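You operate a simulated robot arm through the tools that you are given. There is no shell and no other tool. Be economical: measure what you need, move in short steps, check, and stop when the job is done.

Carry out the task below with a simulated two-armed robot. There is one attempt and no reset: what you move stays moved.

JOB
Run the washer on DRY, then put the blue rack from it on the grey mat.
Fine: START once, wait for DONE, knob to OFF before the door opens; push the basket back in and leave the door open.
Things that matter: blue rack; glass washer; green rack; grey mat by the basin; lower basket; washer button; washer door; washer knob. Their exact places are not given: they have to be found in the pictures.

It is judged by the outcome, as a careful person would: the job done as asked, and still so three seconds after it is handed in. It fails if anything else is knocked over, pushed out of place, dropped, spilled or broken.

ROBOT AND FRAMES
Two 7-joint arms with two-finger parallel grippers on one trunk, on a base that drives. Base frame: it is fixed to the floor where the robot stands at the start and does not move with it; the origin is under the middle of the robot, x ahead of it, y to its left, z up. Lengths are in mm, angles in rad, forces in N, time in s.
The left shoulder is at the start at [50, 161, 1197], the right one opposite. With the tool pointing down near the work surface each hand reaches from about 240 to 680 mm from the robot's upright axis, wherever it stands, measured 20 degrees to its own side. Places, roughly: glass washer [800, 0, 1200]; grey mat by the basin [1600, -1200, 900]; lower basket [800, 0, 900]; washer button [600, -100, 1300]; washer door [600, -100, 1100]; washer knob [500, 0, 1300]. Payload 3.43 kg a hand.
The TCP of each hand is the grasp point between the finger pads, 30 mm short of the fingertips. In the tool frame z runs along the fingers and y along their closing line. Largest opening 94 mm; finger width 28, thickness 10; the body of the gripper, 50 by 96 mm, starts 55 mm behind the TCP.
Orientation is that of the tool frame in the base frame, as a unit quaternion [x, y, z, w]. With the fingers straight down and closing along the base's y, the tool's x points along the base's -x, its y along +y and its z along -z.

CONTROLS
- The arms move only by the tool arm_command. It takes "left_increments", "right_increments" or both (then of equal length, played together; a hand with none holds still); each is a list of rows, each an object (a shift or turn left out is 0, a gripper value left out holds the last) with "angular": the turn, a rotation vector about the tool's x, y, z in rad, a list of three; "linear": the shift along the tool's x, y, z in mm, a list of three; "claw": the gripper command, from -1 (fully open) to 1 (shut), values between in proportion. In form: [{"angular": [ax, ay, az], "linear": [tx, ty, tz], "claw": claw}, ...]. A call has 1 to 8 rows; each row is the pose to reach, as a shift and turn from the pose commanded when the call began, along the tool's axes at that moment. Rows are played at 5 a second. More than 50 mm and 0.15 rad between two rows, or a gripper value outside its range, and nothing of the call is played. Where a pose cannot be reached the arm comes as near as it can. A force on the tool above 40 N (or 10 N above the force at the start of the call, whichever is more), or a blocked arm, ends the call early, and 0.2 s more pass. Each finger travels about 45 mm/s and halts on what it meets, pressing with about 40 N; the grip force reading is that of the motor and also rises with nothing between the fingers. The clock runs only during rows and for 0.2 s after the last one: add rows that repeat a pose to give the fingers time. It gives the time, the measured TCP pose, the force on the tool (base axes), the opening and the grip force at its end, in the units of the frame above (readings bear some noise), with the torque about the TCP (base axes, N m) and any sound that the robot's microphone picked up.
- Cameras (640 x 400 px; columns grow to the right, rows downward): "scene" is now at [103.3, -22.5, 1287.9]; the picture's right is [-0.35, -0.94, 0.00], its down [-0.80, 0.30, -0.52] and it looks along [0.49, -0.18, -0.85] (base axes); focal length 214 px, centre (320, 200). "left" rides on the left gripper at [76, -14, -103] in its tool frame; the picture's right is [0.18, 0.98, 0.00], its down [-0.75, 0.14, -0.64] and it looks along [-0.63, 0.12, 0.77] (tool axes); focal length 243 px, centre (320, 200). "right" rides on the right gripper at [76, 14, -103] in its tool frame; the picture's right is [-0.18, 0.98, 0.00], its down [-0.75, -0.14, -0.64] and it looks along [-0.63, -0.12, 0.77] (tool axes); focal length 243 px, centre (320, 200).
- grab_frame(camera): a new picture of that camera. The clock stands still meanwhile.
- lift_body(by): slides the trunk up (or, below 0, down) by that many mm; the arms and the scene camera ride with it, the base frame stays. It gives what a move gives, with no picture.
- drive_base(legs): drives the robot by 1 to 6 legs, each [ahead, left, turn to the left] in mm, mm and rad, along the robot's own axes; the way and the turn of a leg run together, so that a leg with both is an arc; at most 1500 mm and 3.142 rad a leg. The arms and the cameras ride along, it lands a little off, and it stops where it bumps. It gives what a move gives.
- aim_head(pan, tilt): turns the head with the scene camera to pan (to the left, within 1.396 rad either way) and tilt (down, from -0.506 to 1.204), counted from straight ahead of the robot. It gives what a move gives.
- probe_pixels(camera, pixels): for up to 12 pixels [column, row] of the newest picture of that camera ("zoom" is the newest enlarged one), the place [x, y, z] in the base frame of the surface seen there, good to about 2 mm. The clock stands still meanwhile.
- close_up(camera, box): a new picture of the part [left, top, right, bottom] of that camera's present view, enlarged. The clock stands still meanwhile.
- job_done(): hands the job in; it is judged then, once.

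Go step by step. Measure first, check grasps and placings, and put right what went wrong. The budget is 80 turns and 58 pictures, counting those below and the enlarged ones. Unless the task says otherwise, let go and move clear before handing in, and close with one line.

The tools are called after "Request:" by a JSON object that holds its "api" and its "payload". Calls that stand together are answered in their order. arm_command: Moves the arms, as the interface text tells. Its arguments: {"type":"object","properties":{"left_increments":{"type":"array"},"right_increments":{"type":"array"}},"required":[]} The other tools are called the same way: lift_body (by) slides the trunk up or down; drive_base (legs) drives the base; aim_head (pan, tilt) turns the head that bears the scene camera; grab_frame (camera) takes a picture; probe_pixels (camera, pixels) gives the place of the surface under pixels of a picture; close_up (camera, box) takes an enlarged picture of a part of a camera's view; job_done () hands the job in.

At the start:

```text
clock: 0.0
left_position: [278.8, 50.5, 1149.6]
left_orientation: [0.0, 1.0, 0.0, 0.0]
left_contact_force: [-0.4, 0.5, 0.0]
left_wrist_torque: [-0.01, -0.01, -0.02]
left_finger_gap: 94.2
left_gripper_force: 0.0
right_position: [376.6, -285.0, 1000.2]
right_orientation: [0.001, 1.0, -0.001, 0.0]
right_contact_force: [-0.4, 0.2, 0.3]
right_wrist_torque: [0.01, 0.0, -0.02]
right_finger_gap: 94.1
right_gripper_force: 0.0
trunk travel left (down, up): [-225.0, 42.0]
robot x, y, heading: [-0.5, -1.2, -0.001]
head pan, tilt: [-0.354, 1.025]
```

scene: 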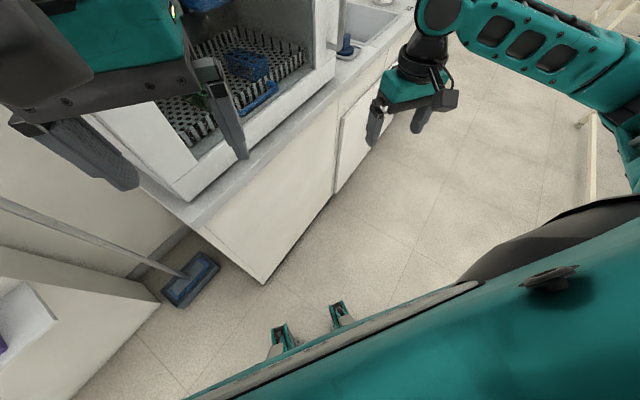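
right: 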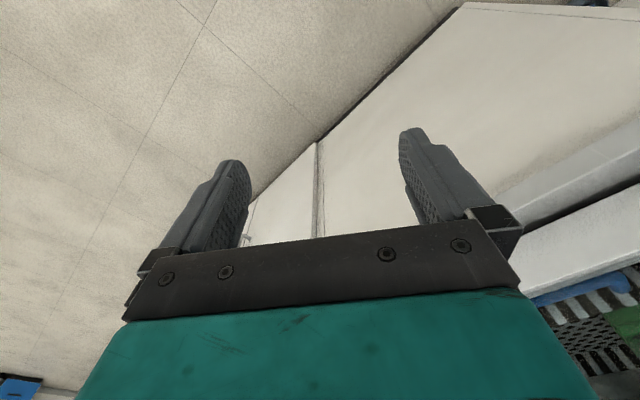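
left: 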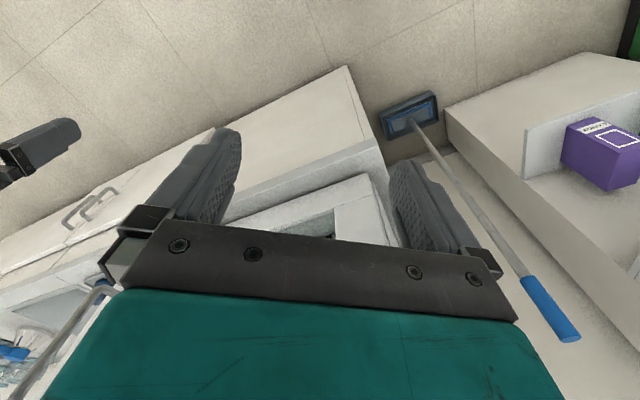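

The scene picture looks steeply down and shows the washer (around 230,80) only partly. I'll raise the head to see the washer front.

Request:
{"api": "aim_head", "payload": {"pan": -0.2, "tilt": 0.35}}

Request:
{"api": "grab_frame", "payload": {"camera": "scene"}}

```text
clock: 1.1
left_position: [279.9, 50.8, 1148.9]
left_orientation: [-0.001, 1.0, 0.0, 0.0]
left_contact_force: [0.3, -0.5, 0.7]
left_wrist_torque: [-0.01, 0.01, -0.02]
left_finger_gap: 94.0
left_gripper_force: 0.0
right_position: [376.7, -286.5, 998.9]
right_orientation: [0.0, 1.0, 0.0, 0.0]
right_contact_force: [0.1, 0.1, 0.1]
right_wrist_torque: [-0.02, 0.02, 0.07]
right_finger_gap: 93.9
right_gripper_force: 0.0
trunk travel left (down, up): [-225.0, 42.0]
robot x, y, heading: [-3.0, 4.0, -0.004]
head pan, tilt: [-0.201, 0.351]
```

```text
54 pictures are left
```

scene: 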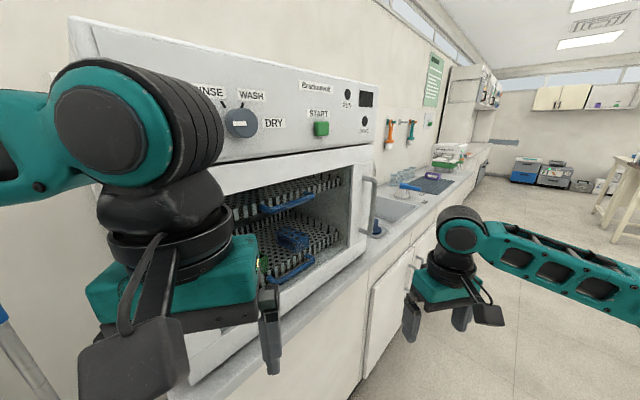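

The washer front is visible: knob (240,122), START (321,128), handle (372,190), with the mat near (435,185). I'll enlarge the panel and the basin area.

Request:
{"api": "close_up", "payload": {"camera": "scene", "box": [180, 60, 400, 200]}}

Request:
{"api": "probe_pixels", "payload": {"camera": "scene", "pixels": [[240, 122], [231, 110], [321, 128], [366, 100], [372, 185], [372, 240], [230, 190], [345, 170], [345, 240], [295, 235], [290, 270], [435, 186]]}}

Request:
{"api": "close_up", "payload": {"camera": "scene", "box": [360, 120, 500, 210]}}

```text
2.86 times, centred on (290, 130) of scene
```

zoom: 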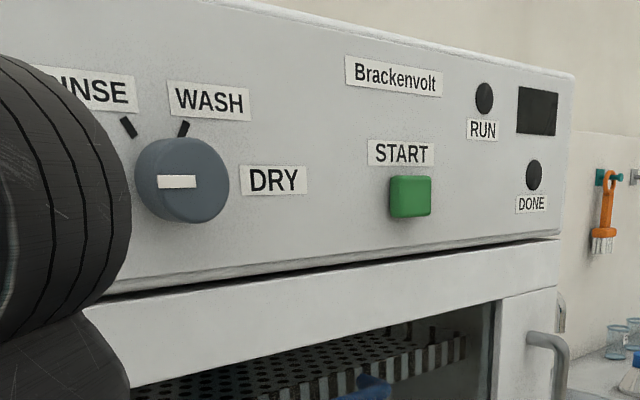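

```text
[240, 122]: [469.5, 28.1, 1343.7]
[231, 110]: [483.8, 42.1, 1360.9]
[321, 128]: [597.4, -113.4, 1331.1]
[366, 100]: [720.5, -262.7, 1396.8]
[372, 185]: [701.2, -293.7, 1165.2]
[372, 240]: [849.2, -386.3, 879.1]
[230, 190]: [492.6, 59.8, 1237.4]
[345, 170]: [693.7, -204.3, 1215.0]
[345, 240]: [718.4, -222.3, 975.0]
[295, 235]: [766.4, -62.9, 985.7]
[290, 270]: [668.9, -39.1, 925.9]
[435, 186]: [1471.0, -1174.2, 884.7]
```

```text
4.44 times, centred on (430, 165) of scene
```

zoom: 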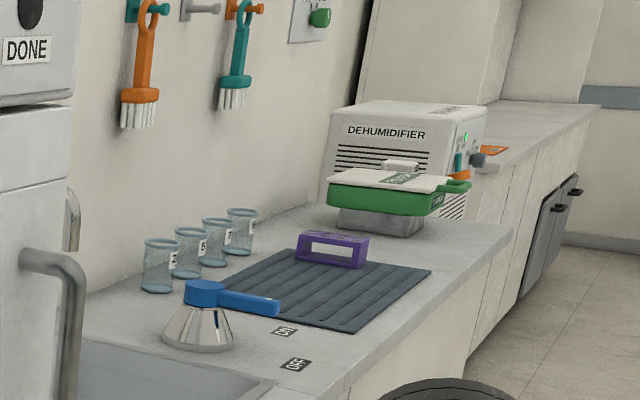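

The washer front faces roughly (-0.79,-0.61), so I'm looking at it obliquely. I'll slide right over the clear floor, then turn to face it squarely.

Request:
{"api": "drive_base", "payload": {"legs": [[0, -440, 0], [95, 0, 0], [0, 0, 0.657]]}}

Request:
{"api": "aim_head", "payload": {"pan": 0.0, "tilt": 0.4}}

Request:
{"api": "grab_frame", "payload": {"camera": "scene"}}

```text
clock: 7.9
left_position: [283.4, -224.4, 1149.5]
left_orientation: [-0.324, 0.946, 0.001, 0.0]
left_contact_force: [0.8, -0.2, 0.6]
left_wrist_torque: [0.03, 0.0, -0.01]
left_finger_gap: 94.3
left_gripper_force: 0.1
right_position: [566.6, -430.2, 1000.4]
right_orientation: [-0.323, 0.946, 0.0, -0.001]
right_contact_force: [-0.4, 0.2, 0.2]
right_wrist_torque: [0.03, 0.01, -0.01]
right_finger_gap: 93.8
right_gripper_force: 0.0
trunk travel left (down, up): [-225.0, 42.0]
robot x, y, heading: [97.1, -434.2, 0.658]
head pan, tilt: [-0.201, 0.351]
```

```text
clock: 8.6
left_position: [285.3, -223.6, 1150.2]
left_orientation: [-0.324, 0.946, 0.0, -0.001]
left_contact_force: [-1.1, 0.5, -0.2]
left_wrist_torque: [0.02, -0.03, 0.02]
left_finger_gap: 94.2
left_gripper_force: 0.0
right_position: [567.3, -429.6, 1000.3]
right_orientation: [-0.324, 0.946, -0.001, 0.001]
right_contact_force: [0.2, -0.3, -0.1]
right_wrist_torque: [0.01, 0.0, 0.0]
right_finger_gap: 94.0
right_gripper_force: 0.0
trunk travel left (down, up): [-225.0, 42.0]
robot x, y, heading: [92.5, -434.6, 0.661]
head pan, tilt: [0.0, 0.4]
```

```text
51 pictures are left
```

scene: 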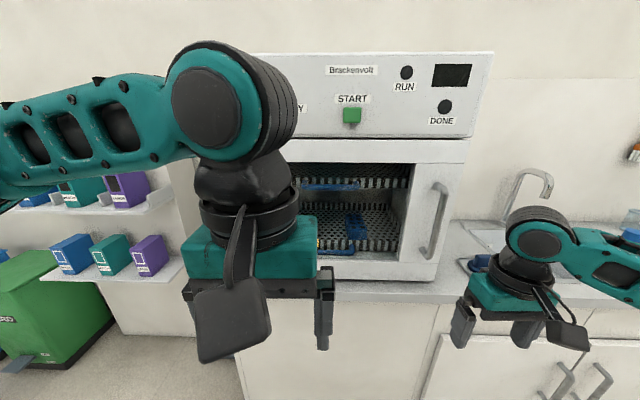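

The view is now head-on, but the left arm hides the knob. I'll measure the front plane, the button and the handle.

Request:
{"api": "probe_pixels", "payload": {"camera": "scene", "pixels": [[352, 116], [320, 90], [465, 100], [470, 60], [438, 190], [440, 250], [425, 250], [420, 275], [350, 275], [400, 290], [400, 310], [355, 235]]}}

Request:
{"api": "close_up", "payload": {"camera": "scene", "box": [280, 140, 480, 300]}}

```text
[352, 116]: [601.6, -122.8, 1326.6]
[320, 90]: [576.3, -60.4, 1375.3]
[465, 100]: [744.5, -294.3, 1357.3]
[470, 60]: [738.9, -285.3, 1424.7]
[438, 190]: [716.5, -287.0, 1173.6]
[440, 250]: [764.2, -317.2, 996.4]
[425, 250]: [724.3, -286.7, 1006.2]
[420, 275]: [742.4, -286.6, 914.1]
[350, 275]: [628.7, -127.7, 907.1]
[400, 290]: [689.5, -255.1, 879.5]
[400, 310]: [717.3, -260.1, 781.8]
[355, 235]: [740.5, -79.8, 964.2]
```

```text
2.50 times, centred on (380, 220) of scene
```

zoom: 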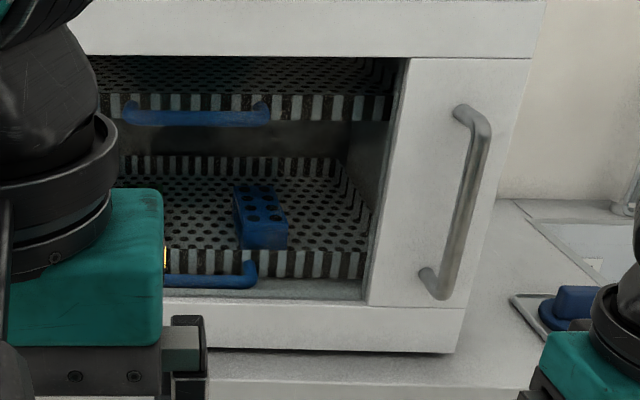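

The washer normal works out to heading ≈0.623. I'll trim the heading, then swing the left hand up and out to point forward, which also uncovers the knob.

Request:
{"api": "drive_base", "payload": {"legs": [[0, 0, -0.037]]}}

Request:
{"api": "arm_command", "payload": {"left_increments": [{"linear": [0, 15, -25], "angular": [0, -0.14, 0]}, {"linear": [0, 30, -50], "angular": [0, -0.28, 0]}, {"linear": [0, 45, -75], "angular": [0, -0.42, 0]}, {"linear": [0, 60, -100], "angular": [0, -0.56, 0]}, {"linear": [0, 75, -125], "angular": [0, -0.7, 0]}, {"linear": [0, 90, -150], "angular": [0, -0.84, 0]}, {"linear": [0, 105, -175], "angular": [0, -0.98, 0]}, {"linear": [0, 120, -195], "angular": [0, -1.12, 0]}]}}

Request:
{"api": "grab_frame", "payload": {"camera": "scene"}}

```text
clock: 9.4
left_position: [291.7, -231.0, 1150.3]
left_orientation: [-0.305, 0.952, -0.001, 0.0]
left_contact_force: [0.9, -0.4, 0.5]
left_wrist_torque: [-0.01, -0.02, 0.01]
left_finger_gap: 93.8
left_gripper_force: 0.0
right_position: [566.0, -448.2, 1000.1]
right_orientation: [-0.305, 0.952, 0.0, 0.0]
right_contact_force: [-0.1, 0.4, -1.0]
right_wrist_torque: [0.01, 0.0, 0.0]
right_finger_gap: 94.0
right_gripper_force: 0.0
trunk travel left (down, up): [-225.0, 42.0]
robot x, y, heading: [96.7, -436.8, 0.615]
head pan, tilt: [0.0, 0.4]
```

```text
clock: 11.2
left_position: [220.4, -133.6, 1346.5]
left_orientation: [-0.259, 0.806, 0.163, 0.507]
left_contact_force: [0.2, 0.0, 0.5]
left_wrist_torque: [0.02, 0.01, 0.0]
left_finger_gap: 94.2
left_gripper_force: 0.0
right_position: [564.7, -447.9, 999.0]
right_orientation: [-0.306, 0.952, 0.0, 0.0]
right_contact_force: [-1.1, 0.2, 0.6]
right_wrist_torque: [0.01, 0.02, 0.0]
right_finger_gap: 94.1
right_gripper_force: 0.1
trunk travel left (down, up): [-225.0, 42.0]
robot x, y, heading: [96.4, -431.4, 0.616]
head pan, tilt: [0.0, 0.4]
```

```text
49 pictures are left
```

scene: 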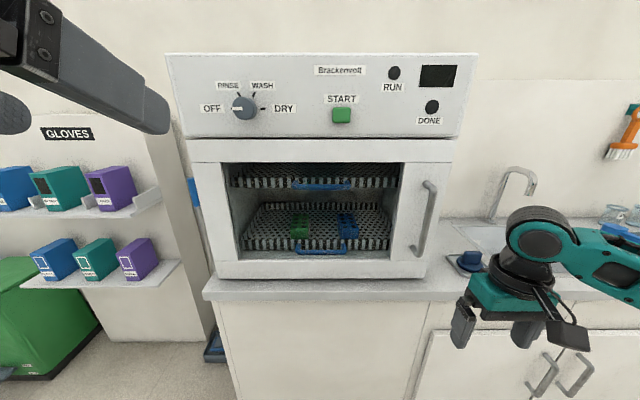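

The whole front is clear now. I'll enlarge the knob and measure it along with the panel and door corners.

Request:
{"api": "close_up", "payload": {"camera": "scene", "box": [200, 60, 360, 160]}}

Request:
{"api": "probe_pixels", "payload": {"camera": "scene", "pixels": [[236, 106], [244, 112], [258, 115], [200, 125], [440, 125], [342, 115], [194, 152], [424, 190], [418, 240], [430, 188], [205, 285], [320, 252]]}}

```text
4.00 times, centred on (280, 110) of scene
```

zoom: 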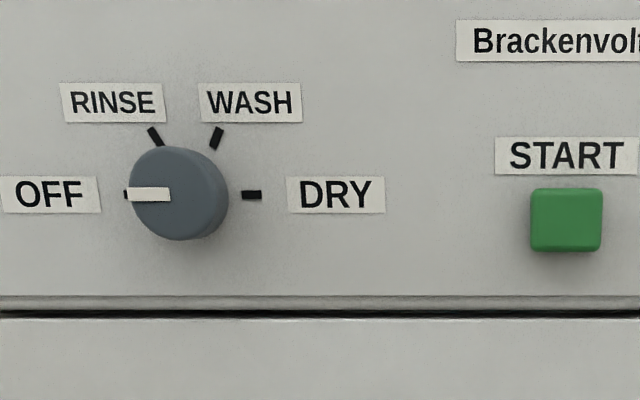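

```text
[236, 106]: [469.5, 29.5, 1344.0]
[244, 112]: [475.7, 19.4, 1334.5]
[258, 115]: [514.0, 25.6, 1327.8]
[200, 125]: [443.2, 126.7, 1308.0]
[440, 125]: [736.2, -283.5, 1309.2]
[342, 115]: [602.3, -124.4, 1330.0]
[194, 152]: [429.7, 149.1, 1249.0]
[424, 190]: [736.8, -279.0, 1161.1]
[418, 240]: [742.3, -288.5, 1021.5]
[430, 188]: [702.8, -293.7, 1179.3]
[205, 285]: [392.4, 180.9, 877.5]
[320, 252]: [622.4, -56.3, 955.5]
```

The marker points at OFF (zoom 150,194). The knob face centre is about (475,20,1340), it stands 36 mm proud, and DRY is 180° clockwise. I'll level the left hand, bring it closer and pre-rotate it 90° counter-clockwise.

Request:
{"api": "arm_command", "payload": {"left_increments": [{"linear": [-13, -6, 30], "angular": [0, -0.15, 0]}, {"linear": [-26, -12, 60], "angular": [0, -0.3, 0]}, {"linear": [-39, -18, 90], "angular": [0, -0.45, 0]}, {"linear": [-51, -23, 120], "angular": [0, -0.451, 0]}]}}

Request:
{"api": "arm_command", "payload": {"left_increments": [{"angular": [0, 0, -0.15]}, {"angular": [0, 0, -0.3]}, {"angular": [0, 0, -0.45]}, {"angular": [0, 0, -0.6]}, {"angular": [0, 0, -0.75]}, {"angular": [0, 0, -0.9]}, {"angular": [0, 0, -1.05]}, {"angular": [0, 0, -1.2]}]}}

Request:
{"api": "arm_command", "payload": {"left_increments": [{"angular": [0, 0, -0.15]}, {"angular": [0, 0, -0.3]}, {"angular": [0, 0, -0.37]}, {"angular": [0, 0, -0.37]}]}}

Request:
{"api": "grab_frame", "payload": {"camera": "scene"}}

```text
clock: 12.2
left_position: [341.5, -74.8, 1338.7]
left_orientation: [-0.216, 0.673, 0.216, 0.673]
left_contact_force: [1.0, 0.1, 0.2]
left_wrist_torque: [0.01, 0.01, 0.03]
left_finger_gap: 94.2
left_gripper_force: 0.1
left hand out of reach, approached as far as the arm can: row 2, 3
right_position: [567.4, -447.1, 1000.1]
right_orientation: [-0.306, 0.952, -0.001, 0.0]
right_contact_force: [-0.2, 0.2, 0.2]
right_wrist_torque: [0.01, -0.02, 0.0]
right_finger_gap: 94.1
right_gripper_force: 0.0
trunk travel left (down, up): [-225.0, 42.0]
robot x, y, heading: [93.2, -434.1, 0.615]
head pan, tilt: [0.0, 0.4]
```

```text
clock: 14.0
left_position: [342.4, -74.5, 1338.3]
left_orientation: [-0.559, 0.433, -0.203, 0.678]
left_contact_force: [0.1, -1.1, 0.1]
left_wrist_torque: [-0.01, 0.0, -0.02]
left_finger_gap: 94.0
left_gripper_force: 0.0
right_position: [567.0, -447.6, 1000.7]
right_orientation: [-0.306, 0.952, 0.0, 0.001]
right_contact_force: [-0.6, -0.5, -0.4]
right_wrist_torque: [0.05, -0.02, -0.01]
right_finger_gap: 93.9
right_gripper_force: 0.2
trunk travel left (down, up): [-225.0, 42.0]
robot x, y, heading: [94.2, -432.4, 0.623]
head pan, tilt: [0.0, 0.4]
```

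```text
clock: 15.0
left_position: [342.5, -74.8, 1336.9]
left_orientation: [-0.629, 0.322, -0.324, 0.629]
left_contact_force: [-0.4, -0.7, -0.2]
left_wrist_torque: [0.02, 0.0, 0.0]
left_finger_gap: 94.0
left_gripper_force: 0.0
right_position: [565.6, -448.0, 999.8]
right_orientation: [-0.305, 0.952, 0.0, 0.0]
right_contact_force: [-0.1, -0.8, 1.0]
right_wrist_torque: [-0.04, 0.02, -0.03]
right_finger_gap: 94.1
right_gripper_force: 0.0
trunk travel left (down, up): [-225.0, 42.0]
robot x, y, heading: [94.9, -434.1, 0.624]
head pan, tilt: [0.0, 0.4]
```

```text
47 pictures are left
```

scene: 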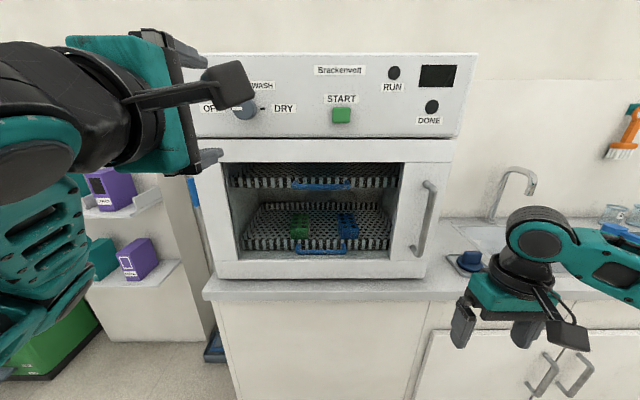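

The hand is aligned with the washer normal and with the knob axis (same L, 3 mm low). I'll advance 157 mm so the tips stop about 10 mm short of the panel, then close.

Request:
{"api": "arm_command", "payload": {"left_increments": [{"linear": [0, -3, 45], "claw": -1}, {"linear": [0, -3, 90]}, {"linear": [0, -3, 130]}, {"linear": [0, -3, 157]}, {"linear": [0, -3, 157], "claw": 1}, {"linear": [0, -3, 157]}, {"linear": [0, -3, 157]}, {"linear": [0, -3, 157]}]}}

Request:
{"api": "grab_frame", "payload": {"camera": "left"}}

```text
clock: 16.8
left_position: [469.2, 15.3, 1341.5]
left_orientation: [-0.628, 0.323, -0.324, 0.63]
left_contact_force: [4.4, 3.6, 10.1]
left_wrist_torque: [-0.15, 0.21, -0.16]
left_finger_gap: 41.6
left_gripper_force: 32.7
right_position: [566.6, -448.1, 1001.2]
right_orientation: [-0.306, 0.952, 0.0, 0.001]
right_contact_force: [-0.4, 0.5, -0.4]
right_wrist_torque: [0.01, -0.01, 0.02]
right_finger_gap: 94.1
right_gripper_force: 0.1
trunk travel left (down, up): [-225.0, 42.0]
robot x, y, heading: [95.2, -431.8, 0.623]
head pan, tilt: [0.0, 0.4]
```

```text
46 pictures are left
```

left: 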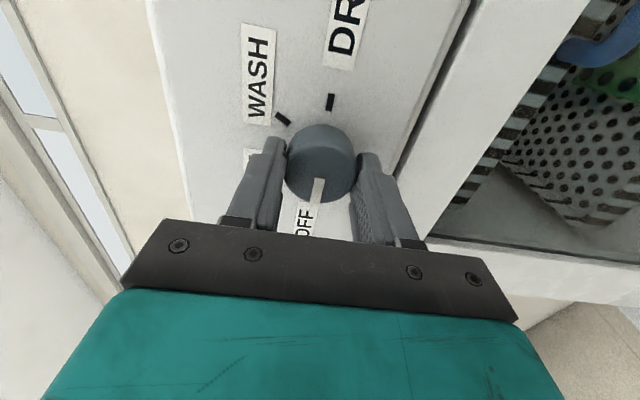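

The knob is gripped (gap 41.6). I'll turn it clockwise in stages toward 180°.

Request:
{"api": "arm_command", "payload": {"left_increments": [{"angular": [0, 0, 0.14]}, {"angular": [0, 0, 0.28]}, {"angular": [0, 0, 0.42]}, {"angular": [0, 0, 0.56]}, {"angular": [0, 0, 0.7]}, {"angular": [0, 0, 0.84]}, {"angular": [0, 0, 0.98]}, {"angular": [0, 0, 1.05]}]}}

Request:
{"api": "arm_command", "payload": {"left_increments": [{"angular": [0, 0, 0.14]}, {"angular": [0, 0, 0.28]}, {"angular": [0, 0, 0.42]}, {"angular": [0, 0, 0.56]}, {"angular": [0, 0, 0.7]}, {"angular": [0, 0, 0.84]}, {"angular": [0, 0, 0.98]}, {"angular": [0, 0, 1.05]}]}}

Request:
{"api": "arm_command", "payload": {"left_increments": [{"angular": [0, 0, 0.14]}, {"angular": [0, 0, 0.28]}, {"angular": [0, 0, 0.42]}, {"angular": [0, 0, 0.56]}, {"angular": [0, 0, 0.7]}, {"angular": [0, 0, 0.84]}, {"angular": [0, 0, 0.98]}, {"angular": [0, 0, 1.04]}]}}

Request:
{"api": "grab_frame", "payload": {"camera": "left"}}

```text
clock: 18.6
left_position: [469.4, 15.6, 1342.7]
left_orientation: [-0.381, 0.594, 0.036, 0.708]
left_contact_force: [7.9, 7.3, 22.0]
left_wrist_torque: [-0.28, 0.38, 0.47]
left_finger_gap: 41.6
left_gripper_force: 44.5
right_position: [567.1, -448.7, 999.7]
right_orientation: [-0.306, 0.952, 0.0, 0.0]
right_contact_force: [-0.1, -0.3, 0.2]
right_wrist_torque: [0.0, -0.01, -0.01]
right_finger_gap: 93.8
right_gripper_force: 0.1
trunk travel left (down, up): [-225.0, 42.0]
robot x, y, heading: [91.6, -430.9, 0.616]
head pan, tilt: [0.0, 0.4]
```

```text
clock: 20.4
left_position: [470.4, 15.3, 1342.8]
left_orientation: [-0.032, 0.705, 0.387, 0.593]
left_contact_force: [8.5, 3.0, 16.7]
left_wrist_torque: [0.2, -0.28, 0.39]
left_finger_gap: 41.4
left_gripper_force: 45.2
right_position: [567.1, -448.2, 999.8]
right_orientation: [-0.305, 0.952, 0.0, 0.0]
right_contact_force: [0.1, -0.1, -0.5]
right_wrist_torque: [-0.02, 0.01, 0.01]
right_finger_gap: 94.0
right_gripper_force: 0.2
trunk travel left (down, up): [-225.0, 42.0]
robot x, y, heading: [93.8, -432.0, 0.622]
head pan, tilt: [0.0, 0.4]
```

```text
clock: 22.2
left_position: [469.1, 14.3, 1342.6]
left_orientation: [0.323, 0.629, 0.63, 0.323]
left_contact_force: [6.9, -0.4, 14.0]
left_wrist_torque: [-0.4, 0.24, -1.07]
left_finger_gap: 41.6
left_gripper_force: 44.5
right_position: [568.3, -449.0, 999.5]
right_orientation: [-0.306, 0.952, 0.0, 0.0]
right_contact_force: [0.8, -0.6, 0.3]
right_wrist_torque: [-0.01, 0.04, -0.01]
right_finger_gap: 93.7
right_gripper_force: 0.1
trunk travel left (down, up): [-225.0, 42.0]
robot x, y, heading: [93.9, -434.7, 0.619]
head pan, tilt: [0.0, 0.4]
```

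```text
45 pictures are left
```

left: 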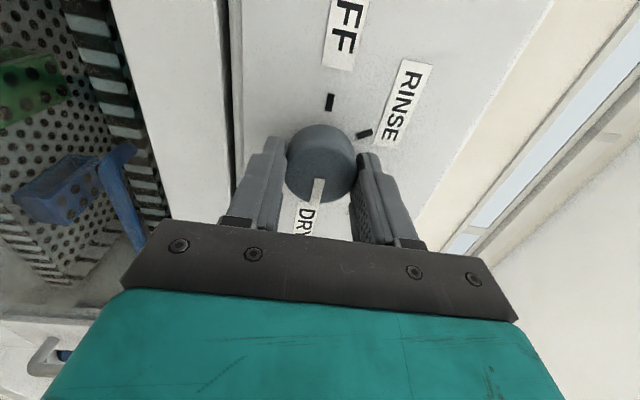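

The knob mark now points at DRY (left picture 318,190). I'll release and back straight off with the left hand, then bring the right hand up to point at START.

Request:
{"api": "arm_command", "payload": {"left_increments": [{"claw": -1}, {"claw": -1}, {"claw": -1}, {"claw": -1}, {"linear": [0, 0, -40]}, {"linear": [0, 0, -80]}, {"linear": [0, 0, -120]}]}}

Request:
{"api": "arm_command", "payload": {"right_increments": [{"linear": [0, 28, -36], "angular": [0, -0.14, 0], "claw": 1}, {"linear": [0, 56, -72], "angular": [0, -0.28, 0]}, {"linear": [0, 84, -108], "angular": [0, -0.42, 0]}, {"linear": [0, 112, -144], "angular": [0, -0.56, 0]}, {"linear": [0, 140, -180], "angular": [0, -0.7, 0]}, {"linear": [0, 168, -216], "angular": [0, -0.84, 0]}, {"linear": [0, 196, -252], "angular": [0, -0.98, 0]}, {"linear": [0, 224, -288], "angular": [0, -1.12, 0]}]}}

Request:
{"api": "arm_command", "payload": {"right_increments": [{"angular": [0, -0.15, 0]}, {"angular": [0, -0.3, 0]}, {"angular": [0, -0.45, 0]}, {"angular": [0, -0.45, 0]}]}}

Request:
{"api": "grab_frame", "payload": {"camera": "scene"}}

```text
clock: 23.8
left_position: [371.6, -53.9, 1341.7]
left_orientation: [0.323, 0.629, 0.629, 0.323]
left_contact_force: [0.0, -0.2, -0.3]
left_wrist_torque: [0.02, 0.02, -0.01]
left_finger_gap: 93.8
left_gripper_force: 0.1
right_position: [566.4, -448.7, 999.9]
right_orientation: [-0.306, 0.952, 0.0, 0.0]
right_contact_force: [-0.6, 0.1, 0.9]
right_wrist_torque: [0.02, -0.03, 0.03]
right_finger_gap: 94.0
right_gripper_force: 0.0
trunk travel left (down, up): [-225.0, 42.0]
robot x, y, heading: [96.9, -435.3, 0.619]
head pan, tilt: [0.0, 0.4]
```

```text
clock: 25.6
left_position: [373.4, -53.8, 1342.1]
left_orientation: [0.321, 0.629, 0.629, 0.324]
left_contact_force: [0.3, -0.7, 0.6]
left_wrist_torque: [-0.01, 0.05, 0.0]
left_finger_gap: 93.9
left_gripper_force: 0.1
right_position: [433.4, -263.8, 1286.9]
right_orientation: [-0.259, 0.806, 0.162, 0.507]
right_contact_force: [-0.2, -0.4, -0.3]
right_wrist_torque: [0.02, 0.0, -0.01]
right_finger_gap: 0.0
right_gripper_force: 32.6
trunk travel left (down, up): [-225.0, 42.0]
robot x, y, heading: [94.6, -435.2, 0.621]
head pan, tilt: [0.0, 0.4]
```

```text
clock: 26.6
left_position: [372.9, -54.2, 1341.8]
left_orientation: [0.322, 0.63, 0.629, 0.323]
left_contact_force: [-0.5, 0.9, -0.4]
left_wrist_torque: [0.01, -0.03, 0.04]
left_finger_gap: 93.8
left_gripper_force: 0.2
right_position: [436.5, -265.4, 1287.7]
right_orientation: [-0.216, 0.672, 0.217, 0.674]
right_contact_force: [-0.1, 0.2, -0.4]
right_wrist_torque: [0.01, -0.02, -0.01]
right_finger_gap: 0.0
right_gripper_force: 33.2
trunk travel left (down, up): [-225.0, 42.0]
robot x, y, heading: [94.9, -435.5, 0.623]
head pan, tilt: [0.0, 0.4]
```

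```text
44 pictures are left
```

scene: 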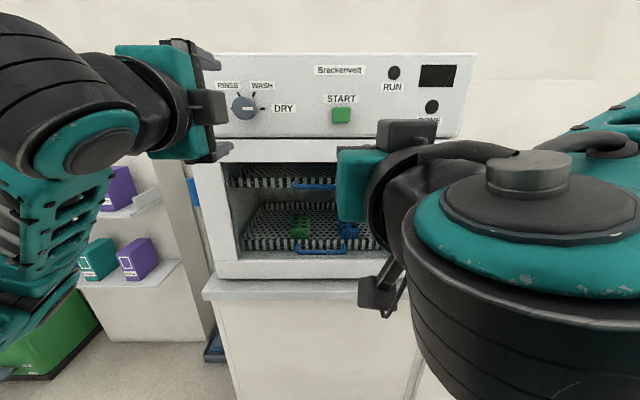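

START's centre is (602,-124,1329) and the right tip is 187 mm short, 18 mm right and 41 mm low. I'll align it and stop about 12 mm short.

Request:
{"api": "arm_command", "payload": {"right_increments": [{"linear": [-20, 9, 30]}, {"linear": [-41, 18, 60]}, {"linear": [-41, 18, 100]}, {"linear": [-41, 18, 140]}, {"linear": [-41, 18, 175]}, {"linear": [-41, 18, 175]}]}}

Request:
{"api": "grab_frame", "payload": {"camera": "right"}}

```text
clock: 28.0
left_position: [373.5, -53.5, 1343.3]
left_orientation: [0.323, 0.629, 0.628, 0.323]
left_contact_force: [-0.7, -0.5, 0.5]
left_wrist_torque: [0.02, 0.03, 0.01]
left_finger_gap: 94.1
left_gripper_force: 0.0
right_position: [568.1, -148.9, 1328.8]
right_orientation: [-0.216, 0.673, 0.217, 0.673]
right_contact_force: [-0.4, 0.7, 0.9]
right_wrist_torque: [0.0, 0.01, 0.02]
right_finger_gap: 0.0
right_gripper_force: 32.9
trunk travel left (down, up): [-225.0, 42.0]
robot x, y, heading: [93.0, -433.5, 0.629]
head pan, tilt: [0.0, 0.4]
```

```text
43 pictures are left
```

right: 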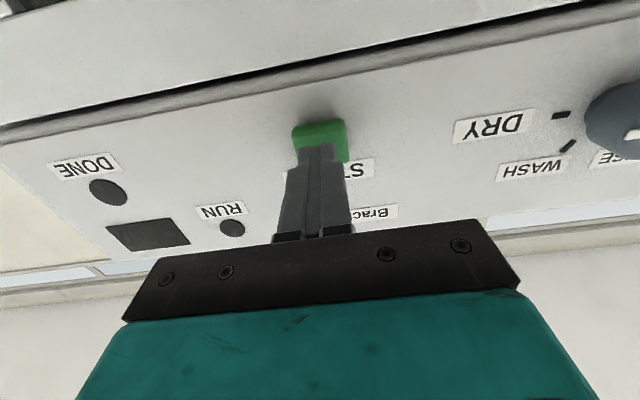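

The fingertips are centred in front of the button (320,140). I'll press once and withdraw.

Request:
{"api": "arm_command", "payload": {"right_increments": [{"linear": [0, 0, 10]}, {"linear": [0, 0, 17]}, {"linear": [0, 0, 22]}, {"linear": [0, 0, 22]}, {"linear": [0, 0, -15]}, {"linear": [0, 0, -60]}]}}

Request:
{"api": "close_up", "payload": {"camera": "scene", "box": [300, 50, 480, 150]}}

```text
clock: 29.4
left_position: [372.7, -55.0, 1342.4]
left_orientation: [0.323, 0.629, 0.628, 0.324]
left_contact_force: [0.0, 0.5, 0.0]
left_wrist_torque: [0.0, -0.02, 0.0]
left_finger_gap: 93.9
left_gripper_force: 0.1
right_position: [518.8, -185.3, 1329.5]
right_orientation: [-0.216, 0.673, 0.217, 0.674]
right_contact_force: [0.6, -0.1, -0.7]
right_wrist_torque: [-0.01, 0.02, 0.02]
right_finger_gap: 0.1
right_gripper_force: 33.0
trunk travel left (down, up): [-225.0, 42.0]
robot x, y, heading: [94.5, -428.8, 0.623]
head pan, tilt: [0.0, 0.4]
heard: click
```

```text
3.56 times, centred on (390, 100) of scene
```

zoom: 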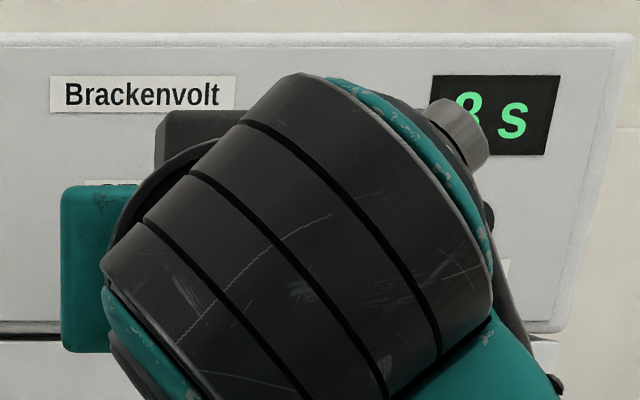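

The click was heard and the display counts down about 8 s. While it runs I'll take the right hand back and over to a waiting spot in front of the door handle.

Request:
{"api": "arm_command", "payload": {"right_increments": [{"linear": [0, -10, -30]}, {"linear": [30, -38, -40], "claw": -1}, {"linear": [65, -65, -40]}, {"linear": [100, -92, -40]}, {"linear": [135, -120, -40]}, {"linear": [170, -148, -40]}, {"linear": [205, -174, -40]}, {"linear": [235, -198, -40]}]}}

Request:
{"api": "arm_command", "payload": {"right_increments": [{}, {}, {}, {}, {}, {}, {}, {}]}}

Request:
{"api": "arm_command", "payload": {"right_increments": [{}, {}, {}, {}, {}, {}, {}, {}]}}

Request:
{"api": "arm_command", "payload": {"right_increments": [{}, {}, {}, {}, {}, {}, {}, {}]}}

Request:
{"api": "arm_command", "payload": {"right_increments": [{}, {}, {}, {}, {}, {}, {}, {}]}}

Request:
{"api": "grab_frame", "payload": {"camera": "scene"}}

```text
clock: 31.2
left_position: [373.3, -54.2, 1341.2]
left_orientation: [0.322, 0.63, 0.628, 0.324]
left_contact_force: [-0.3, -0.6, -0.4]
left_wrist_torque: [0.01, -0.02, -0.02]
left_finger_gap: 94.1
left_gripper_force: 0.0
right_position: [601.7, -368.6, 1093.1]
right_orientation: [-0.217, 0.673, 0.216, 0.674]
right_contact_force: [-0.8, 0.7, 0.3]
right_wrist_torque: [-0.01, 0.0, 0.0]
right_finger_gap: 93.9
right_gripper_force: 0.0
right hand out of reach, approached as far as the arm can: row 5, 6
trunk travel left (down, up): [-225.0, 42.0]
robot x, y, heading: [95.5, -433.2, 0.624]
head pan, tilt: [0.0, 0.4]
```

```text
clock: 33.0
left_position: [373.7, -54.5, 1341.6]
left_orientation: [0.323, 0.629, 0.629, 0.323]
left_contact_force: [0.0, 0.4, 0.0]
left_wrist_torque: [0.03, 0.01, 0.0]
left_finger_gap: 94.1
left_gripper_force: 0.1
right_position: [603.6, -367.5, 1094.4]
right_orientation: [-0.217, 0.673, 0.217, 0.673]
right_contact_force: [-0.8, 0.5, -0.4]
right_wrist_torque: [-0.02, 0.02, 0.02]
right_finger_gap: 94.1
right_gripper_force: 0.1
trunk travel left (down, up): [-225.0, 42.0]
robot x, y, heading: [95.3, -434.3, 0.619]
head pan, tilt: [0.0, 0.4]
```

```text
clock: 34.8
left_position: [372.7, -54.9, 1341.8]
left_orientation: [0.323, 0.63, 0.628, 0.324]
left_contact_force: [0.9, 0.0, -0.3]
left_wrist_torque: [0.02, -0.03, 0.0]
left_finger_gap: 93.9
left_gripper_force: 0.0
right_position: [602.5, -368.7, 1093.4]
right_orientation: [-0.215, 0.673, 0.216, 0.674]
right_contact_force: [-0.8, -1.0, -0.4]
right_wrist_torque: [-0.04, 0.0, 0.0]
right_finger_gap: 94.1
right_gripper_force: 0.0
trunk travel left (down, up): [-225.0, 42.0]
robot x, y, heading: [92.3, -432.9, 0.625]
head pan, tilt: [0.0, 0.4]
```

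```text
clock: 36.6
left_position: [373.4, -54.1, 1341.5]
left_orientation: [0.323, 0.629, 0.629, 0.324]
left_contact_force: [-0.5, -0.2, 0.5]
left_wrist_torque: [0.03, 0.01, 0.01]
left_finger_gap: 93.9
left_gripper_force: 0.0
right_position: [601.4, -367.3, 1093.9]
right_orientation: [-0.216, 0.673, 0.217, 0.673]
right_contact_force: [-0.2, -0.4, -0.7]
right_wrist_torque: [0.01, 0.0, -0.02]
right_finger_gap: 94.0
right_gripper_force: 0.1
trunk travel left (down, up): [-225.0, 42.0]
robot x, y, heading: [93.2, -433.3, 0.626]
head pan, tilt: [0.0, 0.4]
```

```text
clock: 38.4
left_position: [372.7, -53.2, 1341.7]
left_orientation: [0.322, 0.629, 0.629, 0.324]
left_contact_force: [0.9, 0.5, -0.3]
left_wrist_torque: [-0.02, -0.01, -0.01]
left_finger_gap: 93.9
left_gripper_force: 0.1
right_position: [602.7, -367.3, 1094.1]
right_orientation: [-0.217, 0.674, 0.216, 0.673]
right_contact_force: [-0.1, 0.5, 0.2]
right_wrist_torque: [-0.02, 0.01, 0.03]
right_finger_gap: 94.0
right_gripper_force: 0.0
trunk travel left (down, up): [-225.0, 42.0]
robot x, y, heading: [97.4, -434.7, 0.624]
head pan, tilt: [0.0, 0.4]
```

```text
41 pictures are left
```

scene: 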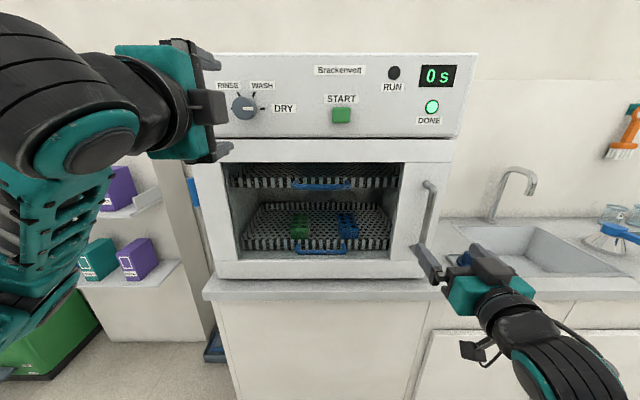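

DONE is lit and the display reads 0 s. I'll re-grip the knob with the left hand and turn it back counter-clockwise to OFF.

Request:
{"api": "arm_command", "payload": {"left_increments": [{"linear": [0, 0, 40], "claw": -1}, {"linear": [0, 0, 80]}, {"linear": [0, 0, 120]}, {"linear": [0, 0, 120]}, {"linear": [0, 0, 120], "claw": 1}, {"linear": [0, 0, 120]}, {"linear": [0, 0, 120]}, {"linear": [0, 0, 120]}]}}

Request:
{"api": "arm_command", "payload": {"left_increments": [{"angular": [0, 0, -0.14]}, {"angular": [0, 0, -0.28]}, {"angular": [0, 0, -0.42]}, {"angular": [0, 0, -0.56]}, {"angular": [0, 0, -0.7]}, {"angular": [0, 0, -0.84]}, {"angular": [0, 0, -0.98]}, {"angular": [0, 0, -1.05]}]}}

Request:
{"api": "arm_command", "payload": {"left_increments": [{"angular": [0, 0, -0.14]}, {"angular": [0, 0, -0.28]}, {"angular": [0, 0, -0.42]}, {"angular": [0, 0, -0.56]}, {"angular": [0, 0, -0.7]}, {"angular": [0, 0, -0.84]}, {"angular": [0, 0, -0.98]}, {"angular": [0, 0, -1.05]}]}}

Request:
{"api": "arm_command", "payload": {"left_increments": [{"angular": [0, 0, -0.14]}, {"angular": [0, 0, -0.28]}, {"angular": [0, 0, -0.42]}, {"angular": [0, 0, -0.56]}, {"angular": [0, 0, -0.7]}, {"angular": [0, 0, -0.84]}, {"angular": [0, 0, -0.98]}, {"angular": [0, 0, -1.04]}]}}

Request:
{"api": "grab_frame", "payload": {"camera": "left"}}

```text
clock: 40.2
left_position: [470.5, 15.2, 1341.2]
left_orientation: [0.322, 0.628, 0.629, 0.325]
left_contact_force: [2.1, 2.0, 4.5]
left_wrist_torque: [-0.12, 0.23, -0.14]
left_finger_gap: 41.9
left_gripper_force: 33.1
right_position: [602.3, -368.4, 1093.5]
right_orientation: [-0.216, 0.673, 0.216, 0.673]
right_contact_force: [-0.6, -0.5, -0.3]
right_wrist_torque: [0.0, 0.02, 0.0]
right_finger_gap: 94.0
right_gripper_force: 0.1
trunk travel left (down, up): [-225.0, 42.0]
robot x, y, heading: [89.5, -433.0, 0.623]
head pan, tilt: [0.0, 0.4]
```

```text
clock: 42.0
left_position: [469.7, 15.7, 1341.6]
left_orientation: [-0.036, 0.706, 0.382, 0.596]
left_contact_force: [8.8, 3.9, 10.9]
left_wrist_torque: [0.4, -0.52, 0.38]
left_finger_gap: 41.9
left_gripper_force: 45.4
right_position: [603.2, -368.9, 1094.6]
right_orientation: [-0.216, 0.674, 0.216, 0.673]
right_contact_force: [0.3, -0.1, -0.6]
right_wrist_torque: [0.01, 0.02, 0.0]
right_finger_gap: 94.1
right_gripper_force: 0.0
trunk travel left (down, up): [-225.0, 42.0]
robot x, y, heading: [92.8, -433.6, 0.621]
head pan, tilt: [0.0, 0.4]
```

```text
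clock: 43.8
left_position: [470.0, 15.2, 1341.8]
left_orientation: [-0.385, 0.592, 0.033, 0.707]
left_contact_force: [11.1, 5.4, 14.6]
left_wrist_torque: [0.32, -0.42, 0.78]
left_finger_gap: 41.6
left_gripper_force: 44.9
right_position: [603.0, -367.9, 1094.0]
right_orientation: [-0.216, 0.674, 0.216, 0.672]
right_contact_force: [1.4, -1.1, 0.4]
right_wrist_torque: [0.01, -0.01, 0.0]
right_finger_gap: 93.9
right_gripper_force: 0.0
trunk travel left (down, up): [-225.0, 42.0]
robot x, y, heading: [94.8, -434.6, 0.62]
head pan, tilt: [0.0, 0.4]
```

```text
clock: 45.6
left_position: [469.7, 14.6, 1341.6]
left_orientation: [-0.629, 0.323, -0.324, 0.629]
left_contact_force: [9.4, 6.9, 18.1]
left_wrist_torque: [-0.17, 0.36, 0.34]
left_finger_gap: 41.7
left_gripper_force: 45.4
right_position: [603.1, -366.5, 1094.6]
right_orientation: [-0.216, 0.674, 0.216, 0.673]
right_contact_force: [0.3, -0.2, 0.1]
right_wrist_torque: [0.01, 0.02, 0.0]
right_finger_gap: 93.9
right_gripper_force: 0.1
trunk travel left (down, up): [-225.0, 42.0]
robot x, y, heading: [96.1, -434.3, 0.619]
head pan, tilt: [0.0, 0.4]
```

```text
40 pictures are left
```

left: 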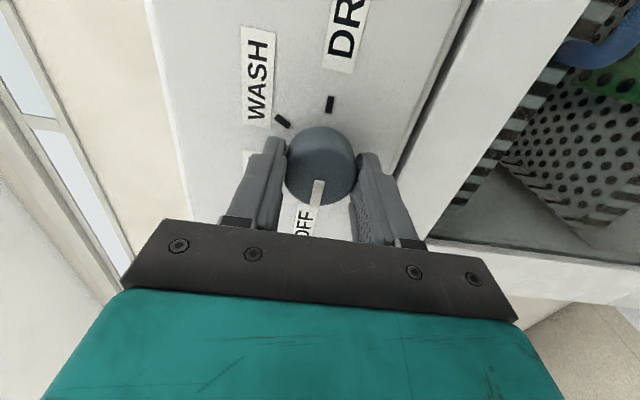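

The mark is back at OFF, matching the first grip picture. I'll release, back the left hand well off, and look at the handle with the right hand camera.

Request:
{"api": "arm_command", "payload": {"left_increments": [{"claw": -1}, {"claw": -1}, {"claw": -1}, {"claw": -1}, {"linear": [0, 0, -45]}, {"linear": [0, 0, -90]}, {"linear": [0, 0, -135]}, {"linear": [0, 0, -180]}]}}

Request:
{"api": "arm_command", "payload": {"left_increments": [{"linear": [0, 0, -40]}, {"linear": [0, 0, -80]}]}}

Request:
{"api": "grab_frame", "payload": {"camera": "scene"}}

Request:
{"api": "grab_frame", "payload": {"camera": "right"}}

```text
clock: 47.4
left_position: [326.0, -88.8, 1344.9]
left_orientation: [0.629, -0.324, 0.323, -0.628]
left_contact_force: [0.4, -0.5, -0.8]
left_wrist_torque: [-0.01, 0.0, -0.02]
left_finger_gap: 94.1
left_gripper_force: 0.0
left hand out of reach, approached as far as the arm can: row 8
right_position: [602.4, -368.3, 1095.4]
right_orientation: [-0.217, 0.673, 0.217, 0.673]
right_contact_force: [-0.6, -0.4, -0.6]
right_wrist_torque: [-0.01, -0.02, 0.03]
right_finger_gap: 93.8
right_gripper_force: 0.0
trunk travel left (down, up): [-225.0, 42.0]
robot x, y, heading: [94.6, -434.2, 0.626]
head pan, tilt: [0.0, 0.4]
```

```text
clock: 48.0
left_position: [321.3, -96.4, 1348.9]
left_orientation: [0.63, -0.322, 0.323, -0.629]
left_contact_force: [0.3, -0.6, 0.6]
left_wrist_torque: [-0.02, 0.0, -0.02]
left_finger_gap: 94.0
left_gripper_force: 0.0
left hand out of reach, approached as far as the arm can: row 1, 2
right_position: [602.7, -368.4, 1094.5]
right_orientation: [-0.216, 0.674, 0.216, 0.673]
right_contact_force: [-0.1, -0.3, -0.3]
right_wrist_torque: [0.0, -0.01, -0.02]
right_finger_gap: 94.2
right_gripper_force: 0.0
trunk travel left (down, up): [-225.0, 42.0]
robot x, y, heading: [96.5, -435.7, 0.62]
head pan, tilt: [0.0, 0.4]
```

```text
39 pictures are left
```

scene: 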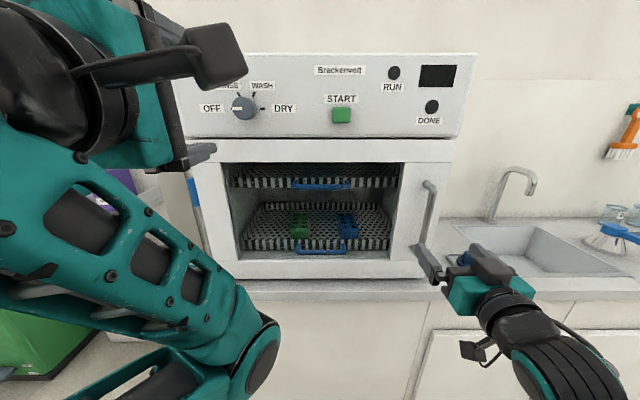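

```text
38 pictures are left
```

right: 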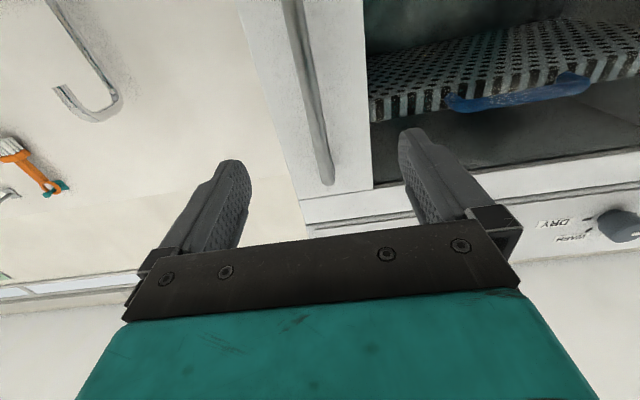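

The knob reads OFF, and the lamps have gone out. The left elbow hangs in front of the door, so I'll roll and pitch that hand back to point down and tuck it to the left.

Request:
{"api": "arm_command", "payload": {"left_increments": [{"angular": [0, 0, 0.15]}, {"angular": [0, 0, 0.3]}, {"angular": [0, 0, 0.45]}, {"angular": [0, 0, 0.6]}, {"angular": [0, 0, 0.75]}, {"angular": [0, 0, 0.9]}, {"angular": [0, 0, 1.05]}, {"angular": [0, 0, 1.2]}]}}

Request:
{"api": "arm_command", "payload": {"left_increments": [{"angular": [0, 0, 0.15]}, {"angular": [0, 0, 0.3]}, {"angular": [0, 0, 0.37]}, {"angular": [0, 0, 0.37]}]}}

Request:
{"api": "arm_command", "payload": {"left_increments": [{"linear": [20, 12, 0], "angular": [0, 0.14, 0]}, {"linear": [45, 24, 0], "angular": [0, 0.28, 0]}, {"linear": [70, 36, 0], "angular": [0, 0.42, 0]}, {"linear": [95, 48, 0], "angular": [0, 0.56, 0]}, {"linear": [120, 60, 0], "angular": [0, 0.7, 0]}, {"linear": [145, 72, 0], "angular": [0, 0.84, 0]}, {"linear": [170, 84, 0], "angular": [0, 0.98, 0]}, {"linear": [195, 100, 0], "angular": [0, 1.12, 0]}]}}

Request:
{"api": "grab_frame", "payload": {"camera": "scene"}}

```text
clock: 49.8
left_position: [321.3, -96.8, 1351.6]
left_orientation: [-0.336, 0.621, 0.09, 0.702]
left_contact_force: [-0.1, -0.1, -0.1]
left_wrist_torque: [0.01, 0.0, -0.01]
left_finger_gap: 94.0
left_gripper_force: 0.0
right_position: [602.5, -368.3, 1094.3]
right_orientation: [-0.217, 0.673, 0.217, 0.673]
right_contact_force: [-0.4, 0.6, 0.4]
right_wrist_torque: [0.01, -0.04, 0.01]
right_finger_gap: 94.2
right_gripper_force: 0.1
trunk travel left (down, up): [-225.0, 42.0]
robot x, y, heading: [93.9, -436.1, 0.615]
head pan, tilt: [0.0, 0.4]
```

```text
clock: 50.8
left_position: [321.8, -96.1, 1351.1]
left_orientation: [-0.216, 0.673, 0.216, 0.674]
left_contact_force: [-0.1, -0.6, -0.9]
left_wrist_torque: [-0.01, 0.02, 0.02]
left_finger_gap: 94.0
left_gripper_force: 0.1
right_position: [602.0, -368.6, 1094.1]
right_orientation: [-0.216, 0.673, 0.216, 0.673]
right_contact_force: [0.0, 0.8, 0.3]
right_wrist_torque: [0.01, -0.01, 0.0]
right_finger_gap: 94.1
right_gripper_force: 0.0
trunk travel left (down, up): [-225.0, 42.0]
robot x, y, heading: [95.7, -438.2, 0.616]
head pan, tilt: [0.0, 0.4]
```

```text
clock: 52.6
left_position: [310.3, 102.7, 1039.9]
left_orientation: [-0.301, 0.927, 0.076, 0.211]
left_contact_force: [-0.6, 0.3, -0.3]
left_wrist_torque: [-0.02, -0.01, -0.03]
left_finger_gap: 93.8
left_gripper_force: 0.0
left hand out of reach, approached as far as the arm can: row 1, 2, 3, 4, 5, 6, 7, 8
right_position: [601.9, -366.0, 1093.6]
right_orientation: [-0.217, 0.673, 0.216, 0.673]
right_contact_force: [-0.4, -0.4, 0.2]
right_wrist_torque: [-0.01, 0.0, -0.02]
right_finger_gap: 93.7
right_gripper_force: 0.0
trunk travel left (down, up): [-225.0, 42.0]
robot x, y, heading: [96.6, -431.2, 0.616]
head pan, tilt: [0.0, 0.4]
```

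```text
37 pictures are left
```

scene: 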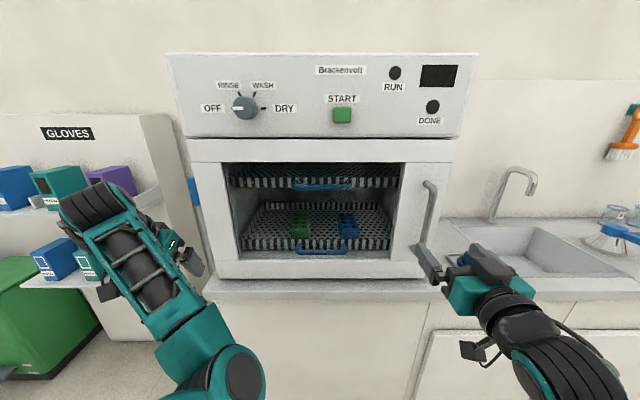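

The left arm is clear of the front now. The right TCP is aligned with the handle bar (L −650). I'll advance 120 mm and close on it.

Request:
{"api": "arm_command", "payload": {"right_increments": [{"linear": [0, 0, 40], "claw": -1}, {"linear": [0, 0, 80]}, {"linear": [0, 0, 120]}, {"linear": [0, 0, 120], "claw": 1}, {"linear": [0, 0, 120]}, {"linear": [0, 0, 120]}, {"linear": [0, 0, 120]}, {"linear": [0, 0, 120]}]}}

Request:
{"api": "grab_frame", "payload": {"camera": "right"}}

Request:
{"api": "probe_pixels", "payload": {"camera": "scene", "pixels": [[215, 275], [192, 145], [240, 370], [150, 120], [75, 280], [180, 325], [140, 185], [345, 232], [298, 230], [323, 251], [302, 250], [425, 275]]}}

```text
clock: 54.4
left_position: [311.5, 99.8, 1042.4]
left_orientation: [-0.302, 0.926, 0.075, 0.212]
left_contact_force: [-0.9, -0.1, -0.5]
left_wrist_torque: [0.02, 0.0, 0.01]
left_finger_gap: 93.9
left_gripper_force: 0.1
right_position: [702.7, -304.2, 1093.9]
right_orientation: [-0.213, 0.674, 0.213, 0.674]
right_contact_force: [9.7, -15.5, 3.7]
right_wrist_torque: [-0.2, 0.28, -0.19]
right_finger_gap: 20.8
right_gripper_force: 29.6
trunk travel left (down, up): [-225.0, 42.0]
robot x, y, heading: [92.9, -431.2, 0.616]
head pan, tilt: [0.0, 0.4]
```

```text
36 pictures are left
```

right: 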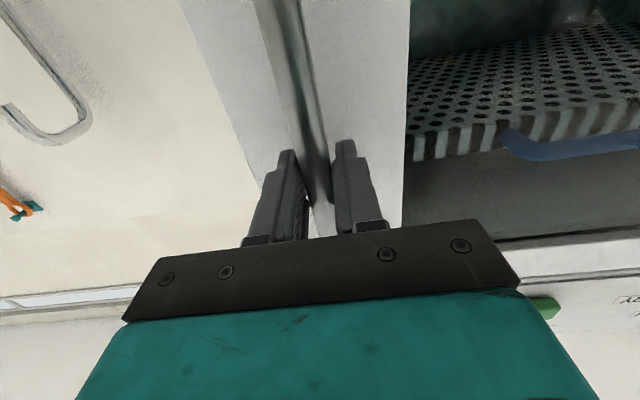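

```text
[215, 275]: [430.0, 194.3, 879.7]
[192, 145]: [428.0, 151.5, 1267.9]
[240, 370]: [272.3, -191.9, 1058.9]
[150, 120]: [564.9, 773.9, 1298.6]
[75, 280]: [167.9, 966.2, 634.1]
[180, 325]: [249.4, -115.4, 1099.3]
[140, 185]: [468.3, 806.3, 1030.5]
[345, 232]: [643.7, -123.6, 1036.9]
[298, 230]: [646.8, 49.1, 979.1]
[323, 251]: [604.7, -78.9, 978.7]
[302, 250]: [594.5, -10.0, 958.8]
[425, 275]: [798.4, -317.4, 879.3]
```

The bar is held (gap 20.8). The door's left edge is at L≈−128, so the hinge radius is about 520 mm. I'll pull along that arc to about 28° with the hand yawing part way.

Request:
{"api": "arm_command", "payload": {"right_increments": [{"linear": [0, 2.8, -31.7], "angular": [0.04, 0, 0]}, {"linear": [0, 7.5, -63.1], "angular": [0.08, 0, 0]}, {"linear": [0, 14.2, -94.3], "angular": [0.12, 0, 0]}, {"linear": [0, 22.7, -124.9], "angular": [0.16, 0, 0]}, {"linear": [0, 33.1, -155], "angular": [0.2, 0, 0]}, {"linear": [0, 45.3, -184.4], "angular": [0.24, 0, 0]}, {"linear": [0, 59.3, -212.9], "angular": [0.28, 0, 0]}, {"linear": [0, 74.9, -240.6], "angular": [0.32, 0, 0]}]}}

Request:
{"api": "grab_frame", "payload": {"camera": "scene"}}

```text
clock: 55.8
left_position: [308.9, 102.1, 1042.5]
left_orientation: [-0.304, 0.926, 0.077, 0.212]
left_contact_force: [-0.2, -0.2, -0.4]
left_wrist_torque: [-0.01, 0.0, 0.02]
left_finger_gap: 94.3
left_gripper_force: 0.1
right_position: [550.9, -363.5, 1094.0]
right_orientation: [-0.206, 0.643, 0.09, 0.732]
right_contact_force: [0.8, -4.4, 8.1]
right_wrist_torque: [0.69, 1.47, 0.22]
right_finger_gap: 24.6
right_gripper_force: 45.0
right hand out of reach, approached as far as the arm can: row 5, 6
trunk travel left (down, up): [-225.0, 42.0]
robot x, y, heading: [92.6, -435.9, 0.625]
head pan, tilt: [0.0, 0.4]
stopped in row 6 (right hand): the arm was blocked; the commanded pose is now the measured one
```

```text
35 pictures are left
```

scene: 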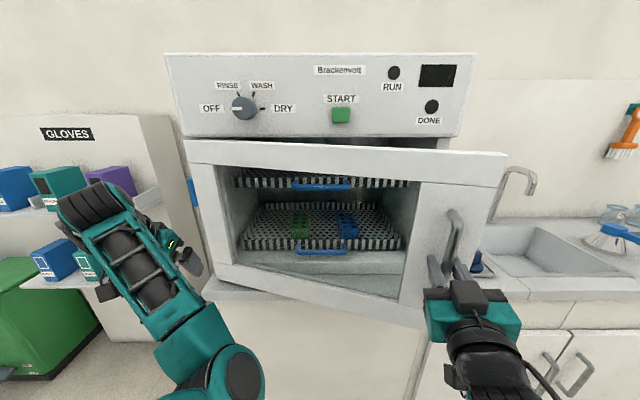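

The door is at about 18° and the arm ran out of room (it's too close to the body). I'll open the fingers, back the base 230 mm, and regrip for a longer pull.

Request:
{"api": "arm_command", "payload": {"right_increments": [{"claw": -1}, {"claw": -1}, {"claw": -1}, {"claw": -1}]}}

Request:
{"api": "drive_base", "payload": {"legs": [[-230, 0, 0]]}}

Request:
{"api": "grab_frame", "payload": {"camera": "scene"}}

```text
clock: 56.8
left_position: [309.5, 102.9, 1041.8]
left_orientation: [-0.302, 0.926, 0.076, 0.212]
left_contact_force: [-0.9, 0.2, 0.3]
left_wrist_torque: [0.01, -0.01, -0.01]
left_finger_gap: 94.1
left_gripper_force: 0.0
right_position: [551.1, -361.8, 1094.9]
right_orientation: [-0.208, 0.643, 0.088, 0.732]
right_contact_force: [0.0, 0.1, -0.1]
right_wrist_torque: [-0.04, 0.0, 0.02]
right_finger_gap: 94.0
right_gripper_force: 0.1
trunk travel left (down, up): [-225.0, 42.0]
robot x, y, heading: [93.9, -437.9, 0.626]
head pan, tilt: [0.0, 0.4]
```

```text
clock: 58.5
left_position: [122.9, -31.3, 1042.1]
left_orientation: [-0.302, 0.926, 0.076, 0.212]
left_contact_force: [0.3, 0.0, 1.0]
left_wrist_torque: [-0.03, -0.01, 0.0]
left_finger_gap: 94.0
left_gripper_force: 0.1
right_position: [363.1, -496.4, 1094.1]
right_orientation: [-0.207, 0.643, 0.088, 0.732]
right_contact_force: [-0.4, -0.3, -0.1]
right_wrist_torque: [0.0, 0.0, 0.04]
right_finger_gap: 94.1
right_gripper_force: 0.1
trunk travel left (down, up): [-225.0, 42.0]
robot x, y, heading: [-92.6, -566.1, 0.618]
head pan, tilt: [0.0, 0.4]
```

```text
34 pictures are left
```

scene: 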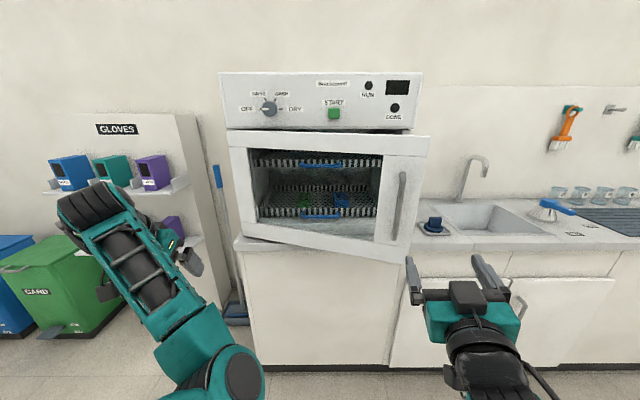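

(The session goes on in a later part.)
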